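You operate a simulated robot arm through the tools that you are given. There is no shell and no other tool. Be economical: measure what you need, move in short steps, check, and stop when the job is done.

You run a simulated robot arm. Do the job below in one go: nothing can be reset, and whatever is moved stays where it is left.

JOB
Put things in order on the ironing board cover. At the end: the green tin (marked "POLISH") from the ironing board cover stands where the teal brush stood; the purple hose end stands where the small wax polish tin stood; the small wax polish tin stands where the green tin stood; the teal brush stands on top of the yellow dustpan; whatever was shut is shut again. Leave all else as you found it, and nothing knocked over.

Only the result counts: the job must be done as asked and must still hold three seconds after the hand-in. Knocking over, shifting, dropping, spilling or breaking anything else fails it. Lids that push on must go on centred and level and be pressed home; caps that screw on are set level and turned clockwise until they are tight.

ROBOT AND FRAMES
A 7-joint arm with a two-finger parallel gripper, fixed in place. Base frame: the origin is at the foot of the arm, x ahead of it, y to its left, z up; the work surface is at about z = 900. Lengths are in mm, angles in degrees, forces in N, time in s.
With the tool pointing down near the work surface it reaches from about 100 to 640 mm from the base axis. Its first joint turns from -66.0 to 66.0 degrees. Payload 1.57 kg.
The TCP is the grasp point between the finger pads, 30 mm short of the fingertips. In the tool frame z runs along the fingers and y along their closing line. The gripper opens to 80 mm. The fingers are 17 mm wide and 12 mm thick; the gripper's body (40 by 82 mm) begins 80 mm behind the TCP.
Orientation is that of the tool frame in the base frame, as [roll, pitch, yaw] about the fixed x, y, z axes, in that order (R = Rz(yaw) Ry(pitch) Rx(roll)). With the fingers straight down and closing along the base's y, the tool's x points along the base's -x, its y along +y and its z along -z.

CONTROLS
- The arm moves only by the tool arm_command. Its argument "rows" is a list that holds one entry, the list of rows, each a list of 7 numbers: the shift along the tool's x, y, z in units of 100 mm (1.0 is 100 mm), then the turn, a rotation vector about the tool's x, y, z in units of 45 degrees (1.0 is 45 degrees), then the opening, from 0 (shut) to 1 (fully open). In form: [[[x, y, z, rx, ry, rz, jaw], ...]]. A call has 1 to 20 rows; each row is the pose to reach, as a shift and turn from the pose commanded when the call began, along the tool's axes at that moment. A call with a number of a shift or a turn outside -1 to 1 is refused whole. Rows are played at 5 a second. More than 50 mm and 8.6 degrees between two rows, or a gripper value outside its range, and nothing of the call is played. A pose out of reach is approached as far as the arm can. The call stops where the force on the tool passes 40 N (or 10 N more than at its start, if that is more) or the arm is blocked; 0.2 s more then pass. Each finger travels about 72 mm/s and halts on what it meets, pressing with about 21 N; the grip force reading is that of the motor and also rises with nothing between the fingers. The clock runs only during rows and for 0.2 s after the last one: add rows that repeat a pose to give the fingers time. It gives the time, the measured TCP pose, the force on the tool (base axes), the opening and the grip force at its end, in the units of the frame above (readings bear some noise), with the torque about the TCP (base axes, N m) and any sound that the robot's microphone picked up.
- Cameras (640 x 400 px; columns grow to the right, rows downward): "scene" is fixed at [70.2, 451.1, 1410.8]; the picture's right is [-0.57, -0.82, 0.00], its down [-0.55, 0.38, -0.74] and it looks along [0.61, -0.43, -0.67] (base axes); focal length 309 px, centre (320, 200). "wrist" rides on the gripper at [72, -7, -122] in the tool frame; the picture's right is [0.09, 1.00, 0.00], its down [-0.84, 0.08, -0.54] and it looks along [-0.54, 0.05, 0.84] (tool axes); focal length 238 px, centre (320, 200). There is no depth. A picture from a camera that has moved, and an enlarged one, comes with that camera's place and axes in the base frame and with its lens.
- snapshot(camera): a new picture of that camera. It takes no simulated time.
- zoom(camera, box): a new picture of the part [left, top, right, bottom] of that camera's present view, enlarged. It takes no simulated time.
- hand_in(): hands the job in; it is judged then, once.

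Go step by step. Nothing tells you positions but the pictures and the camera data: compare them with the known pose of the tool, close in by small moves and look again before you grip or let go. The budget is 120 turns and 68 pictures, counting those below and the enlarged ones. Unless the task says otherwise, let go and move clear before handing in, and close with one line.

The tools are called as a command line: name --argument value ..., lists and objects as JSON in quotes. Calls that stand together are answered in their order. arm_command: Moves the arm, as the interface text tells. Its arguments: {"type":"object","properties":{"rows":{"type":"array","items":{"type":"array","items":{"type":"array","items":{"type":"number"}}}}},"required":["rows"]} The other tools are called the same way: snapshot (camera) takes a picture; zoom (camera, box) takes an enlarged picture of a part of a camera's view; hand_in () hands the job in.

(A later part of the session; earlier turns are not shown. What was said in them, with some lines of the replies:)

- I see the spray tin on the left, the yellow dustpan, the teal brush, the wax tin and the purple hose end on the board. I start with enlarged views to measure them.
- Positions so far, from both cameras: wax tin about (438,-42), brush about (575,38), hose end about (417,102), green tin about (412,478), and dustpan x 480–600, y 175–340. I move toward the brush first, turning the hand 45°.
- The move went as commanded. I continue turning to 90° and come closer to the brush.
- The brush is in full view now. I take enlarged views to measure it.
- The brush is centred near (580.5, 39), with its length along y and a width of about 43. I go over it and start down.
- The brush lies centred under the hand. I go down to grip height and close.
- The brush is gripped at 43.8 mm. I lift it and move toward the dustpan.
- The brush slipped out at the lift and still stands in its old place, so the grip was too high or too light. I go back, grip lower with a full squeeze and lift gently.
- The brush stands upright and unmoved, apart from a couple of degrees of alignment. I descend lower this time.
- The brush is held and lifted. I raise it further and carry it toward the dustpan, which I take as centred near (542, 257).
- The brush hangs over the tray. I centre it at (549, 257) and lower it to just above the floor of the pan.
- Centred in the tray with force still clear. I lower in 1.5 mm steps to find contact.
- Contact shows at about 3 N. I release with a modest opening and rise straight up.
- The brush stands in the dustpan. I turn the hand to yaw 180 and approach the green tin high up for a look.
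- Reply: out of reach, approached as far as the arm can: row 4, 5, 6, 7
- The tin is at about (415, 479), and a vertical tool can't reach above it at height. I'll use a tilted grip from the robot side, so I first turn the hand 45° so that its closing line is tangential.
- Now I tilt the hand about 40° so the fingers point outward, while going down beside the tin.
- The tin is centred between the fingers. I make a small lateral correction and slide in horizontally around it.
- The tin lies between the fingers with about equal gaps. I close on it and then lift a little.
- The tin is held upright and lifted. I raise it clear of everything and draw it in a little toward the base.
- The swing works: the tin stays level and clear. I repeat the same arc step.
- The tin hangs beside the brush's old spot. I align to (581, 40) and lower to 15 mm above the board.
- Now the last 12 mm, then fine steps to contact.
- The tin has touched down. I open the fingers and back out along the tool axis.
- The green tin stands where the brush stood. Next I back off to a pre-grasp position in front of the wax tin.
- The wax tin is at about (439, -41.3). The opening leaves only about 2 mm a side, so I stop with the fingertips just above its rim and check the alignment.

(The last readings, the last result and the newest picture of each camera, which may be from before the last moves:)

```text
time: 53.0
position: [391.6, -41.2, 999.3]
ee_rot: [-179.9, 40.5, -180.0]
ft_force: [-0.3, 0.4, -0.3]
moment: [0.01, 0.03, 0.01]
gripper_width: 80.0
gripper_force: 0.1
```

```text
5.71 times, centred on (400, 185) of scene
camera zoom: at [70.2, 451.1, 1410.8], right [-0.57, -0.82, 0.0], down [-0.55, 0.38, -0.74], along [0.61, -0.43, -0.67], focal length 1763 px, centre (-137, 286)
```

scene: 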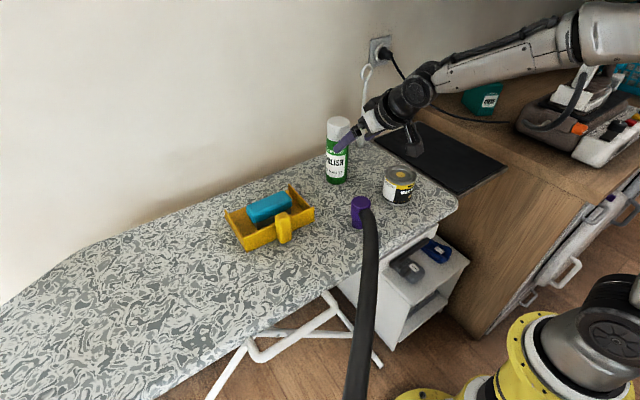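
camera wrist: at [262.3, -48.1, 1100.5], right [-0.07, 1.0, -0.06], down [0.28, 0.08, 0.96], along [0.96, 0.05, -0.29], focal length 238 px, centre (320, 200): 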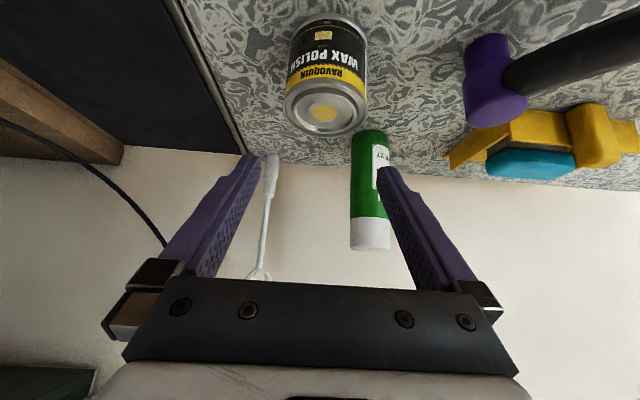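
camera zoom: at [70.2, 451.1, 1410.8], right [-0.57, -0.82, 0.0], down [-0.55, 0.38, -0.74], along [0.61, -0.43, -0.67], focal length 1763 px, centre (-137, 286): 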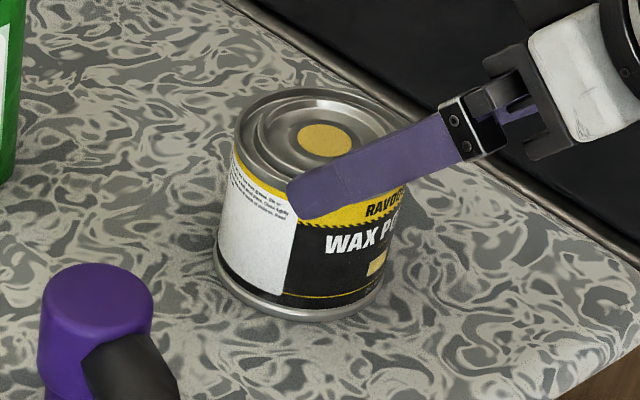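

The tin's centre lies within 1 mm of the fingers' mid-plane. I correct by 0.6 mm and slide in along the tool axis.

arm_command --rows '[[[0, 0.006, 0, 0, 0, 0, 1], [0, 0.006, 0.1, 0, 0, 0, 1], [0, 0.006, 0.2, 0, 0, 0, 1], [0, 0.006, 0.3, 0, 0, 0, 1], [0, 0.006, 0.4, 0, 0, 0, 1], [0, 0.006, 0.4, 0, 0, 0, 1]]]'

snapshot --camera "wrist"

```text
time: 54.4
position: [416.6, -40.8, 968.0]
ee_rot: [180.0, 40.4, 179.9]
ft_force: [-0.2, 0.2, -0.5]
moment: [0.0, 0.01, 0.03]
gripper_width: 80.0
gripper_force: 0.0
```

```text
31 pictures are left
camera wrist: at [283.3, -46.7, 1012.7], right [-0.07, 1.0, -0.06], down [0.28, 0.08, 0.96], along [0.96, 0.05, -0.29], focal length 238 px, centre (320, 200)
```

wrist: 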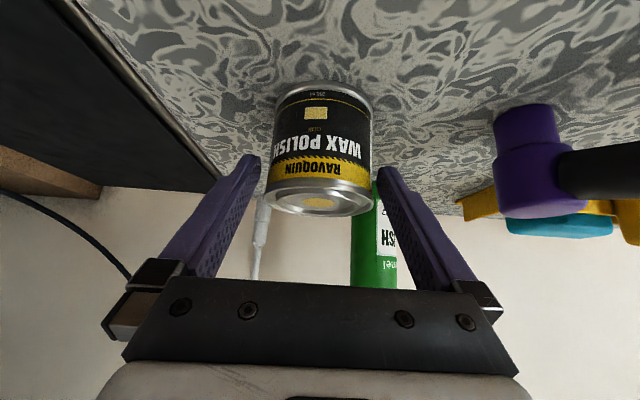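

Well centred and no contact force. I go on the last 35 mm and close.

arm_command --rows '[[[0, 0, 0.08, 0, 0, 0, 1], [0, 0, 0.16, 0, 0, 0, 1], [0, 0, 0.25, 0, 0, 0, 1], [0, 0, 0.33, 0, 0, 0, 1], [0, 0, 0.33, 0, 0, 0, 1]]]'

snapshot --camera "wrist"

zoom --camera "scene" --box '[350, 150, 450, 220]'

```text
time: 55.6
position: [439.7, -39.7, 941.8]
ee_rot: [-180.0, 40.6, -180.0]
ft_force: [0.4, -0.1, -0.7]
moment: [-0.03, -0.01, -0.01]
gripper_width: 80.1
gripper_force: 0.1
```

```text
30 pictures are left
camera wrist: at [305.6, -46.6, 987.7], right [-0.07, 1.0, -0.06], down [0.28, 0.08, 0.96], along [0.96, 0.05, -0.29], focal length 238 px, centre (320, 200)
```

wrist: 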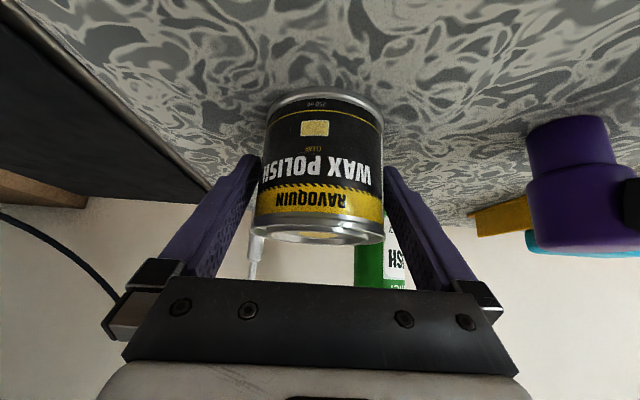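

```text
5.71 times, centred on (400, 185) of scene
camera zoom: at [70.2, 451.1, 1410.8], right [-0.57, -0.82, 0.0], down [-0.55, 0.38, -0.74], along [0.61, -0.43, -0.67], focal length 1763 px, centre (-137, 286)
```

zoom: 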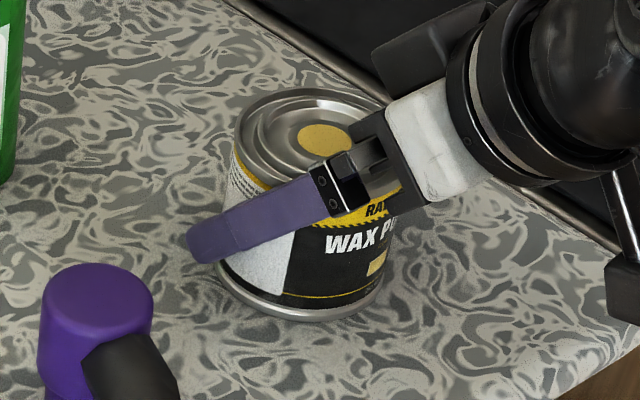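

The tin sits between the pads at the right depth. I close and lift slightly.

arm_command --rows '[[[0, 0, 0, 0, 0, 0, 0.9], [0, 0, 0, 0, 0, 0, 0.8], [0, 0, 0, 0, 0, 0, 0.6], [0, 0, 0, 0, 0, 0, 0.3], [0, 0, 0, 0, 0, 0, 0], [0, 0, 0, 0, 0, 0, 0]]]'

arm_command --rows '[[[-0.02, 0, -0.023, 0, 0, 0, 0], [-0.04, 0, -0.046, 0, 0, 0, 0], [-0.065, 0, -0.076, 0, 0, 0, 0], [-0.1, 0, -0.115, 0, 0, 0, 0], [-0.13, 0, -0.152, 0, 0, 0, 0]]]'

zoom --camera "scene" --box '[350, 150, 450, 220]'

```text
time: 57.0
position: [439.0, -40.7, 943.0]
ee_rot: [180.0, 40.5, 180.0]
ft_force: [-0.3, -0.5, -0.3]
moment: [0.1, -0.01, -0.01]
gripper_width: 73.0
gripper_force: 20.9
```

```text
time: 58.2
position: [439.4, -40.3, 964.4]
ee_rot: [180.0, 40.5, -180.0]
ft_force: [-0.6, -0.1, -2.5]
moment: [0.0, 0.01, -0.01]
gripper_width: 73.1
gripper_force: 20.8
```

```text
5.71 times, centred on (400, 185) of scene
camera zoom: at [70.2, 451.1, 1410.8], right [-0.57, -0.82, 0.0], down [-0.55, 0.38, -0.74], along [0.61, -0.43, -0.67], focal length 1763 px, centre (-137, 286)
```

zoom: 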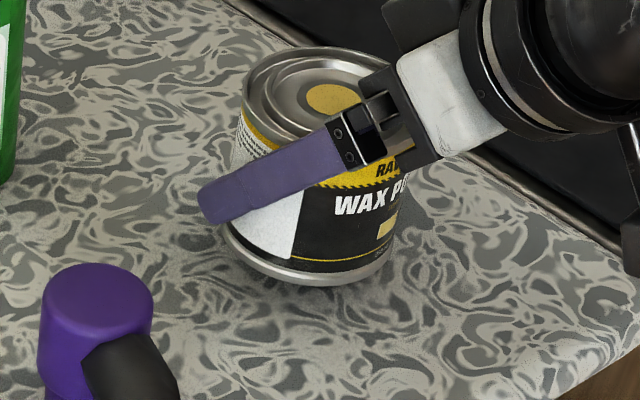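

The wax tin is level in the grip. I lift it clear of the hose end and begin the swing to the left.

arm_command --rows '[[[-0.1, 0, -0.117, 0, 0, 0, 0], [-0.2, 0, -0.234, 0, 0, 0, 0], [-0.3, 0, -0.351, 0, 0, 0, 0], [-0.4, 0, -0.468, 0, 0, 0, 0], [-0.52, 0, -0.61, 0, 0, 0, 0]]]'

arm_command --rows '[[[0.003, 0.193, -0.002, -0.0325, 0, -0.038, 0], [0.005, 0.386, -0.004, -0.065, 0, -0.076, 0], [0.008, 0.58, -0.007, -0.0975, 0, -0.114, 0], [0.01, 0.773, -0.009, -0.13, 0, -0.152, 0], [0.013, 0.966, -0.011, -0.1625, 0, -0.19, 0]]]'

snapshot --camera "scene"

```text
time: 59.4
position: [436.4, -39.8, 1042.9]
ee_rot: [179.9, 40.4, -179.9]
ft_force: [-0.7, 0.5, -3.0]
moment: [-0.01, -0.01, 0.04]
gripper_width: 73.1
gripper_force: 21.3
```

```text
time: 60.6
position: [436.4, 55.4, 1044.7]
ee_rot: [-180.0, 40.5, -168.7]
ft_force: [0.9, -0.8, -3.2]
moment: [-0.01, -0.01, -0.01]
gripper_width: 73.2
gripper_force: 21.2
```

```text
27 pictures are left
```

scene: 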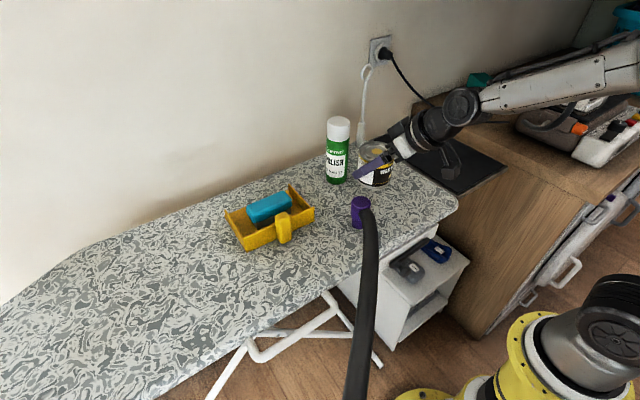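

All is clear. I continue the swing over the hose end, with about 25 mm of clearance.

arm_command --rows '[[[0.006, 0.193, -0.045, -0.0325, 0, -0.038, 0], [0.012, 0.386, -0.05, -0.065, 0, -0.076, 0], [0.018, 0.58, -0.056, -0.0975, 0, -0.114, 0], [0.024, 0.773, -0.061, -0.13, 0, -0.152, 0], [0.03, 0.966, -0.066, -0.1625, 0, -0.19, 0]]]'

arm_command --rows '[[[0.009, 0.193, -0.008, -0.0325, 0, -0.038, 0], [0.018, 0.386, -0.016, -0.065, 0, -0.076, 0], [0.028, 0.58, -0.024, -0.0975, 0, -0.114, 0], [0.038, 0.773, -0.032, -0.13, 0, -0.152, 0], [0.047, 0.966, -0.04, -0.1625, 0, -0.19, 0]]]'

arm_command --rows '[[[0.013, 0.193, -0.011, -0.0325, 0, -0.038, 0], [0.026, 0.386, -0.022, -0.065, 0, -0.076, 0], [0.039, 0.58, -0.033, -0.0975, 0, -0.114, 0], [0.052, 0.773, -0.044, -0.13, 0, -0.152, 0], [0.065, 0.966, -0.055, -0.1625, 0, -0.19, 0]]]'

snapshot --camera "scene"

```text
time: 61.8
position: [411.6, 149.5, 1047.7]
ee_rot: [-180.0, 40.5, -157.4]
ft_force: [0.4, 0.1, -3.1]
moment: [0.02, -0.02, -0.03]
gripper_width: 72.9
gripper_force: 20.4
```

```text
time: 63.0
position: [368.5, 236.1, 1046.9]
ee_rot: [180.0, 40.5, -146.2]
ft_force: [-0.7, 0.3, -3.2]
moment: [0.01, 0.03, 0.0]
gripper_width: 73.2
gripper_force: 21.1
```

```text
time: 64.2
position: [307.4, 312.4, 1047.4]
ee_rot: [179.9, 40.4, -135.0]
ft_force: [1.3, -1.4, -3.1]
moment: [-0.03, 0.01, 0.0]
gripper_width: 73.0
gripper_force: 21.0
```

```text
26 pictures are left
```

scene: 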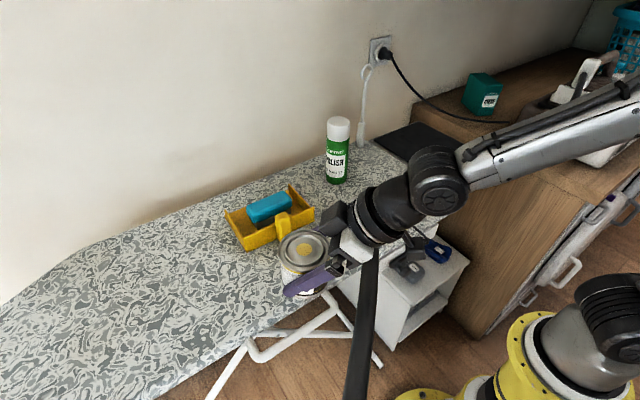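

The wax tin is now short of the green tin's old spot. I extend outward toward (416, 479).

arm_command --rows '[[[-0.147, 0.08, 0.126, 0, 0, 0, 0], [-0.295, 0.16, 0.252, 0, 0, 0, 0], [-0.442, 0.24, 0.378, 0, 0, 0, 0], [-0.59, 0.33, 0.504, 0, 0, 0, 0], [-0.737, 0.41, 0.63, 0, 0, 0, 0]]]'

arm_command --rows '[[[-0.096, 0, 0.188, 0, 0, 0, 0], [-0.192, 0, 0.376, 0, 0, 0, 0], [-0.288, 0, 0.563, 0, 0, 0, 0], [-0.384, 0, 0.75, 0, 0, 0, 0], [-0.48, 0, 0.938, 0, 0, 0, 0], [-0.48, 0, 0.938, 0, 0, 0, 0]]]'

```text
time: 65.4
position: [347.2, 409.9, 1046.9]
ee_rot: [180.0, 40.5, -135.0]
ft_force: [-0.1, -0.5, -2.9]
moment: [-0.03, 0.01, 0.0]
gripper_width: 73.0
gripper_force: 20.8
```

```text
time: 66.8
position: [415.9, 478.5, 1005.8]
ee_rot: [180.0, 40.5, -134.9]
ft_force: [0.3, -0.4, -3.6]
moment: [0.0, 0.0, 0.0]
gripper_width: 72.7
gripper_force: 21.2
```

Above the spot. I lower 55 mm, to roughly 8 mm above the board.

arm_command --rows '[[[0.08, 0, 0.093, 0, 0, 0, 0], [0.16, 0, 0.186, 0, 0, 0, 0], [0.24, 0, 0.28, 0, 0, 0, 0], [0.31, 0, 0.363, 0, 0, 0, 0], [0.358, 0, 0.418, 0, 0, 0, 0], [0.358, 0, 0.418, 0, 0, 0, 0]]]'

zoom --camera "scene" --box '[120, 230, 300, 370]'

```text
time: 68.2
position: [416.1, 478.3, 952.8]
ee_rot: [179.9, 40.5, -135.0]
ft_force: [0.3, -0.5, -2.9]
moment: [-0.02, 0.0, 0.01]
gripper_width: 73.1
gripper_force: 20.3
```

```text
2.86 times, centred on (210, 300) of scene
camera zoom: at [70.2, 451.1, 1410.8], right [-0.57, -0.82, 0.0], down [-0.55, 0.38, -0.74], along [0.61, -0.43, -0.67], focal length 882 px, centre (634, -86)
```

zoom: 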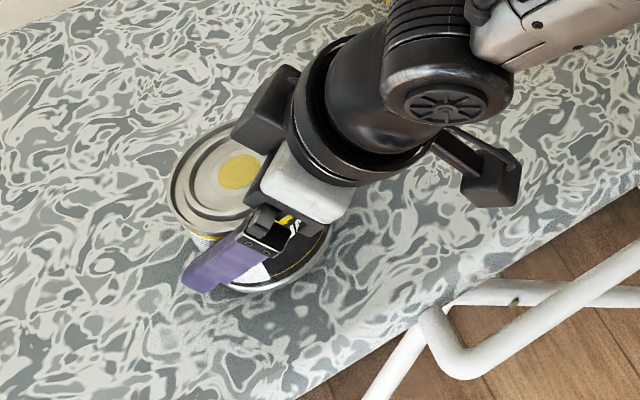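

arm_command --rows '[[[0.026, 0, 0.03, 0, 0, 0, 0], [0.052, 0, 0.061, 0, 0, 0, 0], [0.052, 0, 0.061, 0, 0, 0, 0]]]'

arm_command --rows '[[[0.007, 0, 0.008, 0, 0, 0, 0], [0.007, 0, 0.008, 0, 0, 0, 0]]]'

arm_command --rows '[[[0.007, 0, 0.008, 0, 0, 0, 0], [0.007, 0, 0.008, 0, 0, 0, 0]]]'

```text
time: 69.0
position: [416.8, 478.1, 944.6]
ee_rot: [180.0, 40.4, -135.0]
ft_force: [0.2, -0.2, -2.8]
moment: [0.03, 0.04, -0.01]
gripper_width: 72.9
gripper_force: 21.4
```

```text
time: 69.6
position: [415.9, 478.2, 942.8]
ee_rot: [-180.0, 40.5, -135.0]
ft_force: [-0.4, 0.8, -1.8]
moment: [0.0, 0.03, 0.03]
gripper_width: 73.2
gripper_force: 21.5
```

```text
time: 70.2
position: [417.1, 478.4, 943.5]
ee_rot: [-179.9, 40.7, -135.0]
ft_force: [-2.0, -2.1, 5.2]
moment: [-0.28, 0.28, 0.05]
gripper_width: 72.8
gripper_force: 21.3
```

The tin has touched down. I open and back out along the tool axis.

arm_command --rows '[[[0, 0, 0, 0, 0, 0, 1], [0, 0, 0, 0, 0, 0, 1], [0, 0, 0, 0, 0, 0, 1], [0, 0, -0.08, 0, 0, 0, 1], [0, 0, -0.2, 0, 0, 0, 1], [0, 0, -0.35, 0, 0, 0, 1], [0, 0, -0.55, 0, 0, 0, 1], [0, 0, -0.78, 0, 0, 0, 1], [0, 0, -1, 0, 0, 0, 1]]]'

snapshot --camera "scene"

```text
time: 72.2
position: [369.9, 433.5, 1016.5]
ee_rot: [-180.0, 40.3, -134.9]
ft_force: [0.2, -0.3, -0.1]
moment: [0.04, -0.03, 0.02]
gripper_width: 79.8
gripper_force: 0.0
```

```text
24 pictures are left
```

scene: 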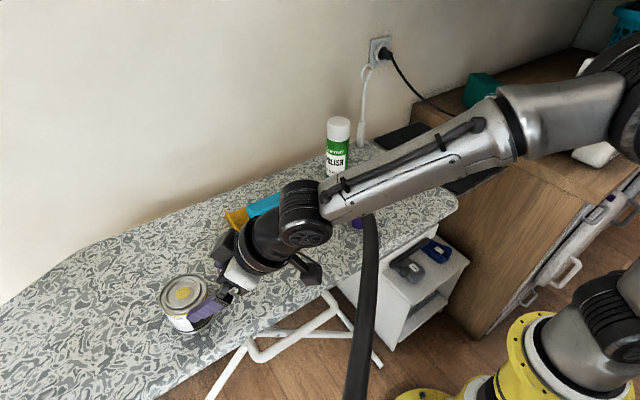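

The wax tin stands at the green tin's old spot. I pull back and bring the hand to vertical for the hose end.

arm_command --rows '[[[0.0, 0, -0.15, 0, 0, 0, 1], [0.01, 0, -0.3, 0, 0.15, 0, 1], [0.02, 0, -0.45, 0, 0.3, 0, 1], [0.03, 0, -0.6, 0, 0.45, 0, 1], [0.04, 0, -0.7, 0, 0.6, 0, 1], [0.05, 0, -0.78, 0, 0.75, 0, 1], [0.066, 0, -0.846, 0, 0.9, 0, 1]]]'

```text
time: 73.8
position: [330.0, 389.2, 1077.7]
ee_rot: [179.9, -0.2, -135.0]
ft_force: [-0.3, -0.3, 1.0]
moment: [0.02, 0.0, 0.0]
gripper_width: 80.1
gripper_force: 0.1
```

Now I swing toward the hose end while turning the hand.

arm_command --rows '[[[0.106, -0.153, -0.05, 0, 0, 0.167, 1], [0.212, -0.307, -0.1, 0, 0, 0.333, 1], [0.318, -0.46, -0.15, 0, 0, 0.5, 1], [0.424, -0.613, -0.2, 0, 0, 0.667, 1], [0.53, -0.767, -0.2, 0, 0, 0.833, 1], [0.636, -0.92, -0.2, 0, 0, 1, 1]]]'

arm_command --rows '[[[-0.1, -0.19, -0.05, 0, 0, 0.16, 1], [-0.2, -0.38, -0.1, 0, 0, 0.31, 1], [-0.3, -0.57, -0.15, 0, 0, 0.47, 1], [-0.4, -0.76, -0.2, 0, 0, 0.62, 1], [-0.5, -0.95, -0.2, 0, 0, 0.78, 1], [-0.5, -0.95, -0.2, 0, 0, 0.78, 1]]]'

snapshot --camera "wrist"

snapshot --camera "scene"

```text
time: 75.2
position: [347.3, 280.6, 1096.5]
ee_rot: [180.0, 0.0, 179.8]
ft_force: [-0.1, 0.8, -0.1]
moment: [0.0, -0.02, -0.01]
gripper_width: 80.3
gripper_force: 0.1
```

```text
time: 76.6
position: [396.3, 184.7, 1116.0]
ee_rot: [180.0, 0.0, 144.9]
ft_force: [-0.2, 0.4, 0.3]
moment: [0.02, 0.0, 0.01]
gripper_width: 79.7
gripper_force: 0.0
```

```text
23 pictures are left
camera wrist: at [335.4, 221.8, 1237.4], right [0.5, 0.87, 0.0], down [0.73, -0.42, 0.54], along [0.47, -0.27, -0.84], focal length 238 px, centre (320, 200)
```

wrist: 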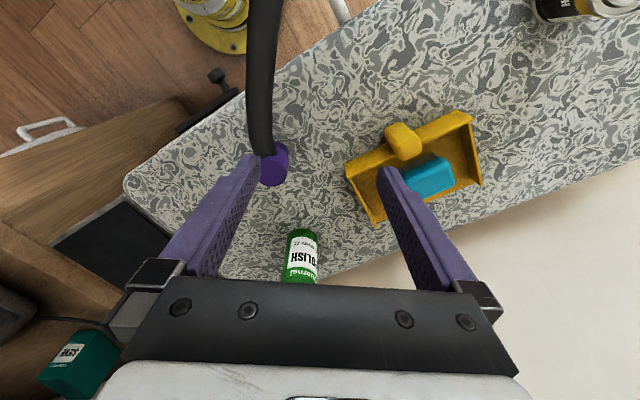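

```text
22 pictures are left
```

scene: 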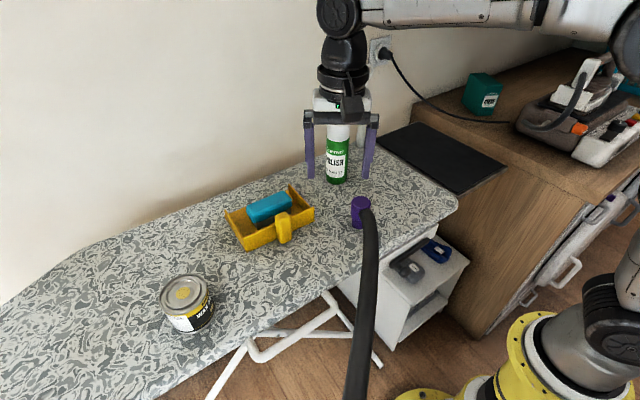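

The hose runs back along the hand's x direction, as planned. I move over the hose end and look closer.

arm_command --rows '[[[-0.16, -0.136, 0.05, 0, 0, 0, 1], [-0.32, -0.27, 0.1, 0, 0, 0, 1], [-0.48, -0.41, 0.2, 0, 0, 0, 1], [-0.637, -0.543, 0.3, 0, 0, 0, 1], [-0.637, -0.543, 0.4, 0, 0, 0, 1], [-0.637, -0.543, 0.4, 0, 0, 0, 1]]]'

snapshot --camera "wrist"

zoom --camera "scene" --box '[310, 150, 430, 240]'

```text
time: 78.0
position: [417.7, 105.2, 1077.8]
ee_rot: [180.0, 0.0, 144.9]
ft_force: [0.9, 0.6, 0.7]
moment: [0.0, 0.02, -0.02]
gripper_width: 79.9
gripper_force: 0.0
```

```text
21 pictures are left
camera wrist: at [356.3, 141.0, 1198.3], right [0.5, 0.87, 0.0], down [0.73, -0.42, 0.54], along [0.47, -0.27, -0.84], focal length 238 px, centre (320, 200)
```

wrist: 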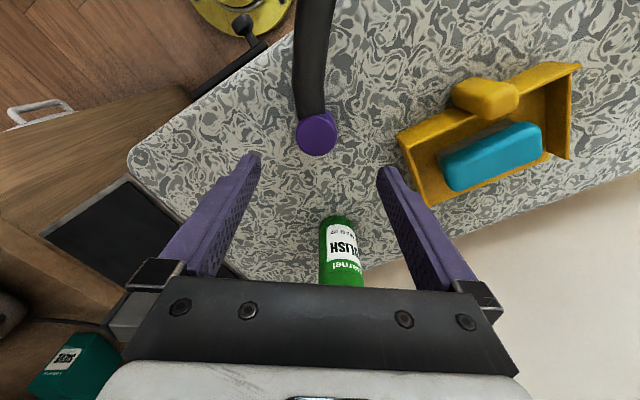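

```text
4.44 times, centred on (370, 195) of scene
camera zoom: at [70.2, 451.1, 1410.8], right [-0.57, -0.82, 0.0], down [-0.55, 0.38, -0.74], along [0.61, -0.43, -0.67], focal length 1372 px, centre (98, 222)
```

zoom: 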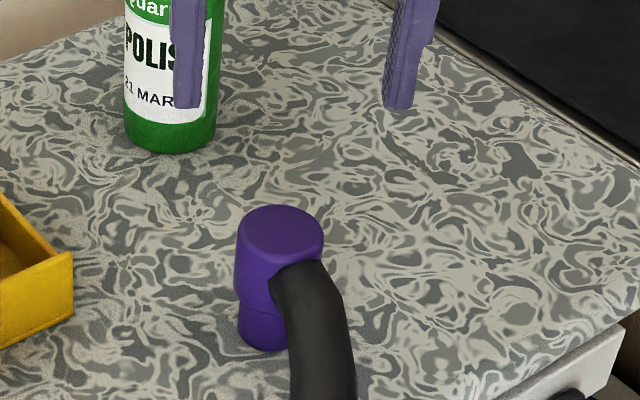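

The hose end's axis is at about (415, 102.3), with its top at about z 971. I descend in two stages and grip.

arm_command --rows '[[[0.005, -0.039, 0.2, 0, 0, 0, 1], [0.005, -0.039, 0.4, 0, 0, 0, 1], [0.005, -0.039, 0.6, 0, 0, 0, 1], [0.005, -0.039, 0.75, 0, 0, 0, 1], [0.005, -0.039, 0.75, 0, 0, 0, 1]]]'

snapshot --camera "wrist"

```text
time: 79.2
position: [415.4, 101.1, 1001.3]
ee_rot: [-180.0, 0.1, 144.8]
ft_force: [-0.2, 0.1, 0.4]
moment: [-0.01, -0.02, 0.0]
gripper_width: 80.0
gripper_force: 0.0
```

```text
19 pictures are left
camera wrist: at [353.7, 137.6, 1123.4], right [0.5, 0.87, 0.0], down [0.73, -0.42, 0.54], along [0.47, -0.27, -0.84], focal length 238 px, centre (320, 200)
```

wrist: 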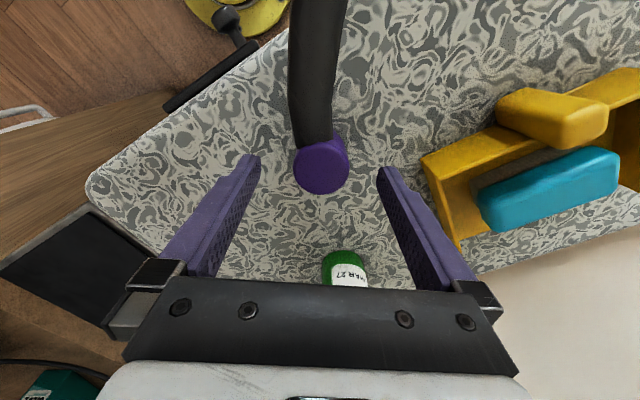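

It is centred. I descend to grip height and close.

arm_command --rows '[[[0, 0, 0.12, 0, 0, 0, 1], [0, 0, 0.25, 0, 0, 0, 1], [0, 0, 0.38, 0, 0, 0, 1], [0, 0, 0.5, 0, 0, 0, 1], [0, 0, 0.55, 0, 0, 0, 1], [0, 0, 0.55, 0, 0, 0, 1]]]'

arm_command --rows '[[[0, 0, 0, 0, 0, 0, 0.8], [0, 0, 0, 0, 0, 0, 0.6], [0, 0, 0, 0, 0, 0, 0.4], [0, 0, 0, 0, 0, 0, 0.2], [0, 0, 0, 0, 0, 0, 0], [0, 0, 0, 0, 0, 0, 0], [0, 0, 0, 0, 0, 0, 0]]]'

zoom --camera "scene" --box '[310, 150, 430, 240]'

```text
time: 80.6
position: [416.2, 100.8, 946.8]
ee_rot: [-180.0, 0.0, 144.9]
ft_force: [-0.1, 0.7, 0.8]
moment: [0.02, 0.0, -0.01]
gripper_width: 80.0
gripper_force: 0.0
```

```text
time: 82.2
position: [417.0, 100.9, 946.8]
ee_rot: [-180.0, 0.0, 144.9]
ft_force: [1.3, 1.0, 1.9]
moment: [0.01, -0.05, 0.03]
gripper_width: 41.0
gripper_force: 20.9
```

```text
4.44 times, centred on (370, 195) of scene
camera zoom: at [70.2, 451.1, 1410.8], right [-0.57, -0.82, 0.0], down [-0.55, 0.38, -0.74], along [0.61, -0.43, -0.67], focal length 1372 px, centre (98, 222)
```

zoom: 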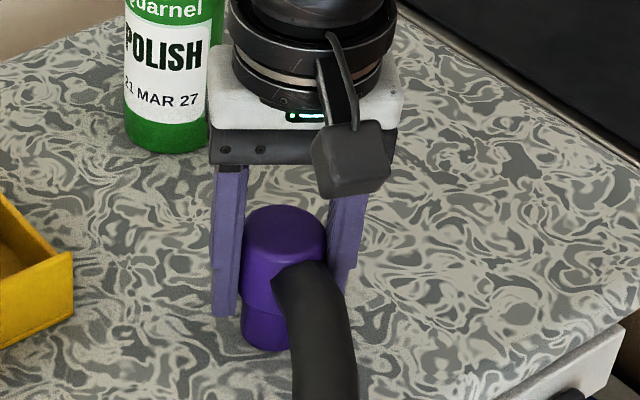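

Gripped at 41 mm. I lift gently and watch the hose force.

arm_command --rows '[[[0, 0, -0.04, 0, 0, 0, 0], [0, 0, -0.08, 0, 0, 0, 0], [0, 0, -0.13, 0, 0, 0, 0], [0, 0, -0.18, 0, 0, 0, 0], [0, 0, -0.18, 0, 0, 0, 0]]]'

zoom --camera "scene" --box '[310, 150, 430, 240]'

```text
time: 83.4
position: [417.6, 101.8, 966.2]
ee_rot: [179.9, 0.0, 145.0]
ft_force: [-0.3, 0.5, -1.5]
moment: [0.01, -0.02, 0.0]
gripper_width: 41.0
gripper_force: 20.5
```

```text
4.44 times, centred on (370, 195) of scene
camera zoom: at [70.2, 451.1, 1410.8], right [-0.57, -0.82, 0.0], down [-0.55, 0.38, -0.74], along [0.61, -0.43, -0.67], focal length 1372 px, centre (98, 222)
```

zoom: 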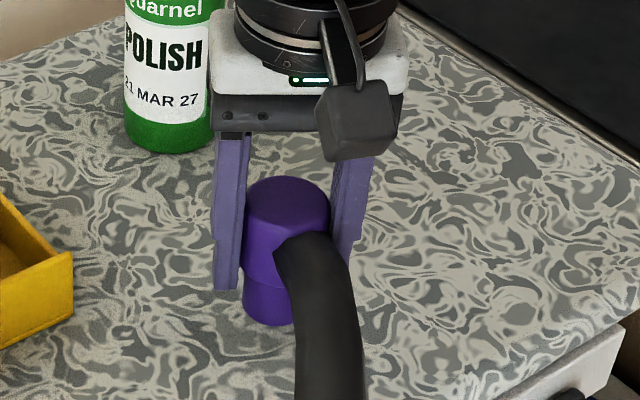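

The hose end follows freely. I move halfway to the wax tin's spot, turning slightly to ease the hose.

arm_command --rows '[[[-0.083, -0.086, 0, 0, 0, 0.03, 0], [-0.166, -0.173, 0, 0, 0, 0.07, 0], [-0.25, -0.26, 0, 0, 0, 0.1, 0], [-0.33, -0.345, 0, 0, 0, 0.13, 0], [-0.415, -0.43, 0, 0, 0, 0.17, 0], [-0.498, -0.518, 0, 0, 0, 0.2, 0], [-0.498, -0.518, 0, 0, 0, 0.2, 0]]]'

snapshot --camera "scene"

```text
time: 85.0
position: [428.0, 30.1, 965.6]
ee_rot: [-180.0, 0.0, 135.9]
ft_force: [0.0, 0.1, -0.5]
moment: [0.01, 0.01, 0.02]
gripper_width: 41.1
gripper_force: 20.8
```

```text
16 pictures are left
```

scene: 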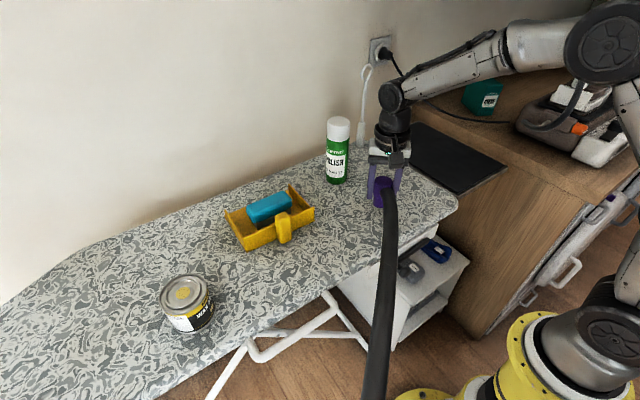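

All is calm. I do the second half of the transfer to (439.5, -41.5).

arm_command --rows '[[[-0.097, -0.073, 0, 0, 0, 0.03, 0], [-0.195, -0.145, 0, 0, 0, 0.07, 0], [-0.292, -0.218, 0, 0, 0, 0.1, 0], [-0.39, -0.29, 0, 0, 0, 0.13, 0], [-0.487, -0.363, 0, 0, 0, 0.17, 0], [-0.584, -0.436, 0, 0, 0, 0.2, 0], [-0.584, -0.436, 0, 0, 0, 0.2, 0]]]'

arm_command --rows '[[[0, 0, 0.05, 0, 0, 0, 0], [0, 0, 0.1, 0, 0, 0, 0], [0, 0, 0.15, 0, 0, 0, 0], [0, 0, 0.15, 0, 0, 0, 0]]]'

arm_command --rows '[[[0, 0, 0.012, 0, 0, 0, 0], [0, 0, 0.012, 0, 0, 0, 0]]]'

zoom --camera "scene" --box '[340, 130, 460, 230]'

```text
time: 86.6
position: [440.5, -40.1, 966.3]
ee_rot: [180.0, -0.1, 126.9]
ft_force: [0.0, -0.1, -1.0]
moment: [-0.01, 0.01, -0.02]
gripper_width: 41.0
gripper_force: 21.0
```

```text
time: 87.6
position: [439.6, -42.8, 950.0]
ee_rot: [-179.9, 0.1, 126.9]
ft_force: [0.5, -0.9, -1.6]
moment: [-0.01, 0.0, 0.01]
gripper_width: 40.9
gripper_force: 20.7
```

```text
time: 88.2
position: [439.0, -41.7, 949.5]
ee_rot: [180.0, 0.0, 126.9]
ft_force: [0.0, 1.2, -1.2]
moment: [0.01, 0.03, -0.03]
gripper_width: 40.7
gripper_force: 20.7
```

```text
4.00 times, centred on (400, 180) of scene
camera zoom: at [70.2, 451.1, 1410.8], right [-0.57, -0.82, 0.0], down [-0.55, 0.38, -0.74], along [0.61, -0.43, -0.67], focal length 1234 px, centre (0, 280)
```

zoom: 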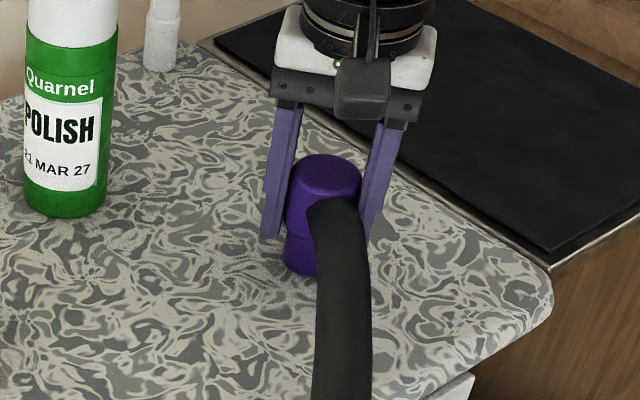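

Near the surface. I take fine steps down until contact (expected at about z 947).

arm_command --rows '[[[0, 0, 0.01, 0, 0, 0, 0], [0, 0, 0.01, 0, 0, 0, 0]]]'

arm_command --rows '[[[0, 0, 0.01, 0, 0, 0, 0], [0, 0, 0.01, 0, 0, 0, 0]]]'

```text
time: 88.8
position: [440.0, -41.4, 947.5]
ee_rot: [179.9, 0.0, 126.9]
ft_force: [-0.6, -0.2, -0.8]
moment: [-0.01, 0.01, -0.01]
gripper_width: 40.7
gripper_force: 20.5
```

```text
time: 89.4
position: [439.9, -42.0, 948.3]
ee_rot: [180.0, 0.0, 126.9]
ft_force: [-0.2, 0.8, 1.0]
moment: [0.02, 0.01, -0.05]
gripper_width: 40.6
gripper_force: 21.0
```

arm_command --rows '[[[0, 0, 0.007, 0, 0, 0, 0], [0, 0, 0.007, 0, 0, 0, 0]]]'

```text
time: 90.0
position: [439.7, -42.2, 946.9]
ee_rot: [179.9, 0.0, 126.9]
ft_force: [-1.5, 0.9, 4.3]
moment: [0.08, 0.04, 0.02]
gripper_width: 40.8
gripper_force: 20.6
```

Contact at 4 N. I open and rise straight up.

arm_command --rows '[[[0, 0, 0, 0, 0, 0, 0.65], [0, 0, 0, 0, 0, 0, 0.85], [0, 0, 0, 0, 0, 0, 0.85], [0, 0, -0.1, 0, 0, 0, 0.85], [0, 0, -0.25, 0, 0, 0, 0.85], [0, 0, -0.45, 0, 0, 0, 0.85], [0, 0, -0.7, 0, 0, 0, 0.85], [0, 0, -1, 0, 0, 0, 0.85], [0, 0, -1, 0, 0, 0, 0.85]]]'

arm_command --rows '[[[0, 0, -0.2, 0, 0, 0, 1], [0, 0, -0.4, 0, 0, 0, 1], [0, 0, -0.6, 0, 0, 0, 1], [0, 0, -0.8, 0, 0, 0, 1], [0, 0, -0.8, 0, 0, 0, 1]]]'

snapshot --camera "scene"

zoom --camera "scene" --box '[310, 100, 460, 230]'

zoom --camera "scene" --box '[140, 170, 330, 350]'

```text
time: 92.0
position: [440.1, -41.7, 1047.3]
ee_rot: [-179.9, 0.0, 126.8]
ft_force: [-0.1, 0.4, -0.1]
moment: [0.01, 0.01, -0.06]
gripper_width: 68.0
gripper_force: 0.1
```

```text
time: 93.2
position: [439.9, -40.8, 1127.2]
ee_rot: [-180.0, 0.1, 126.9]
ft_force: [0.0, 0.1, -0.2]
moment: [-0.02, -0.04, 0.0]
gripper_width: 79.8
gripper_force: 0.1
```

```text
14 pictures are left
```

scene: 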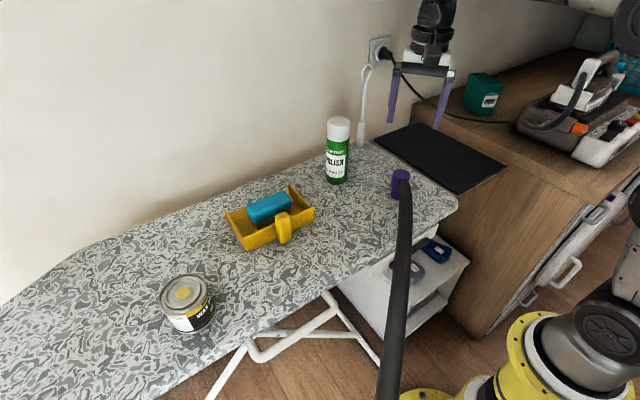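

```text
3.08 times, centred on (385, 165) of scene
camera zoom: at [70.2, 451.1, 1410.8], right [-0.57, -0.82, 0.0], down [-0.55, 0.38, -0.74], along [0.61, -0.43, -0.67], focal length 950 px, centre (120, 308)
```

zoom: 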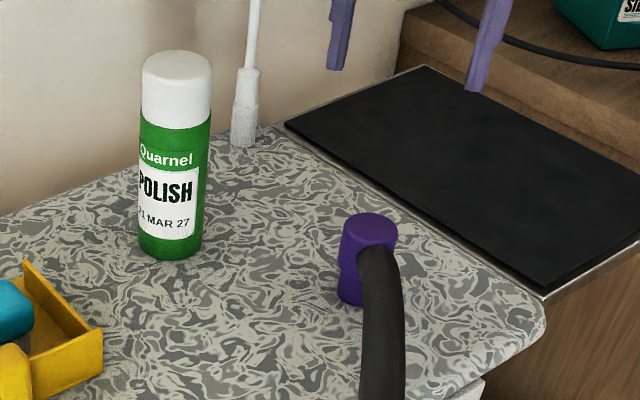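

```text
2.22 times, centred on (235, 260) of scene
camera zoom: at [70.2, 451.1, 1410.8], right [-0.57, -0.82, 0.0], down [-0.55, 0.38, -0.74], along [0.61, -0.43, -0.67], focal length 686 px, centre (509, 67)
```

zoom: 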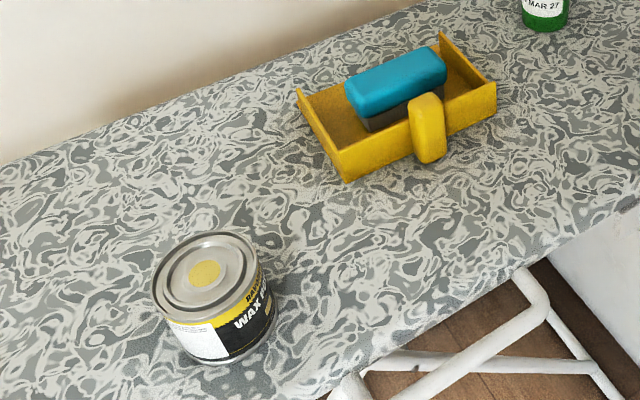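

Everything looks in place: the brush is in the unmoved dustpan, the green tin and wax tin stand, and the hose end is at the wax tin's old spot. I wait a moment to check that the hose end stays put.

arm_command --rows '[[[0, 0, -0.1, 0, 0, 0, 1], [0, 0, -0.1, 0, 0, 0, 1], [0, 0, -0.1, 0, 0, 0, 1], [0, 0, -0.1, 0, 0, 0, 1], [0, 0, -0.1, 0, 0, 0, 1], [0, 0, -0.1, 0, 0, 0, 1], [0, 0, -0.1, 0, 0, 0, 1], [0, 0, -0.1, 0, 0, 0, 1], [0, 0, -0.1, 0, 0, 0, 1], [0, 0, -0.1, 0, 0, 0, 1]]]'

zoom --camera "scene" --box '[310, 100, 460, 230]'

```text
time: 95.4
position: [439.3, -40.6, 1136.7]
ee_rot: [-179.9, -0.1, 126.9]
ft_force: [-0.5, -0.7, 0.1]
moment: [-0.01, 0.01, 0.01]
gripper_width: 80.0
gripper_force: 0.2
```

```text
3.08 times, centred on (385, 165) of scene
camera zoom: at [70.2, 451.1, 1410.8], right [-0.57, -0.82, 0.0], down [-0.55, 0.38, -0.74], along [0.61, -0.43, -0.67], focal length 950 px, centre (120, 308)
```

zoom: 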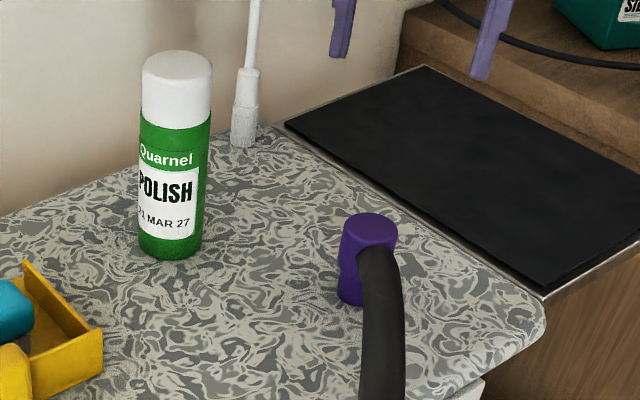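

All is stable and the hand is clear, so I hand the job in.

hand_in

```text
The job is handed in.
```

The job is handed in. The green tin stands where the brush stood, the hose end where the wax tin stood, the wax tin where the green tin stood, and the brush on the dustpan; nothing shut was opened and nothing was knocked over.
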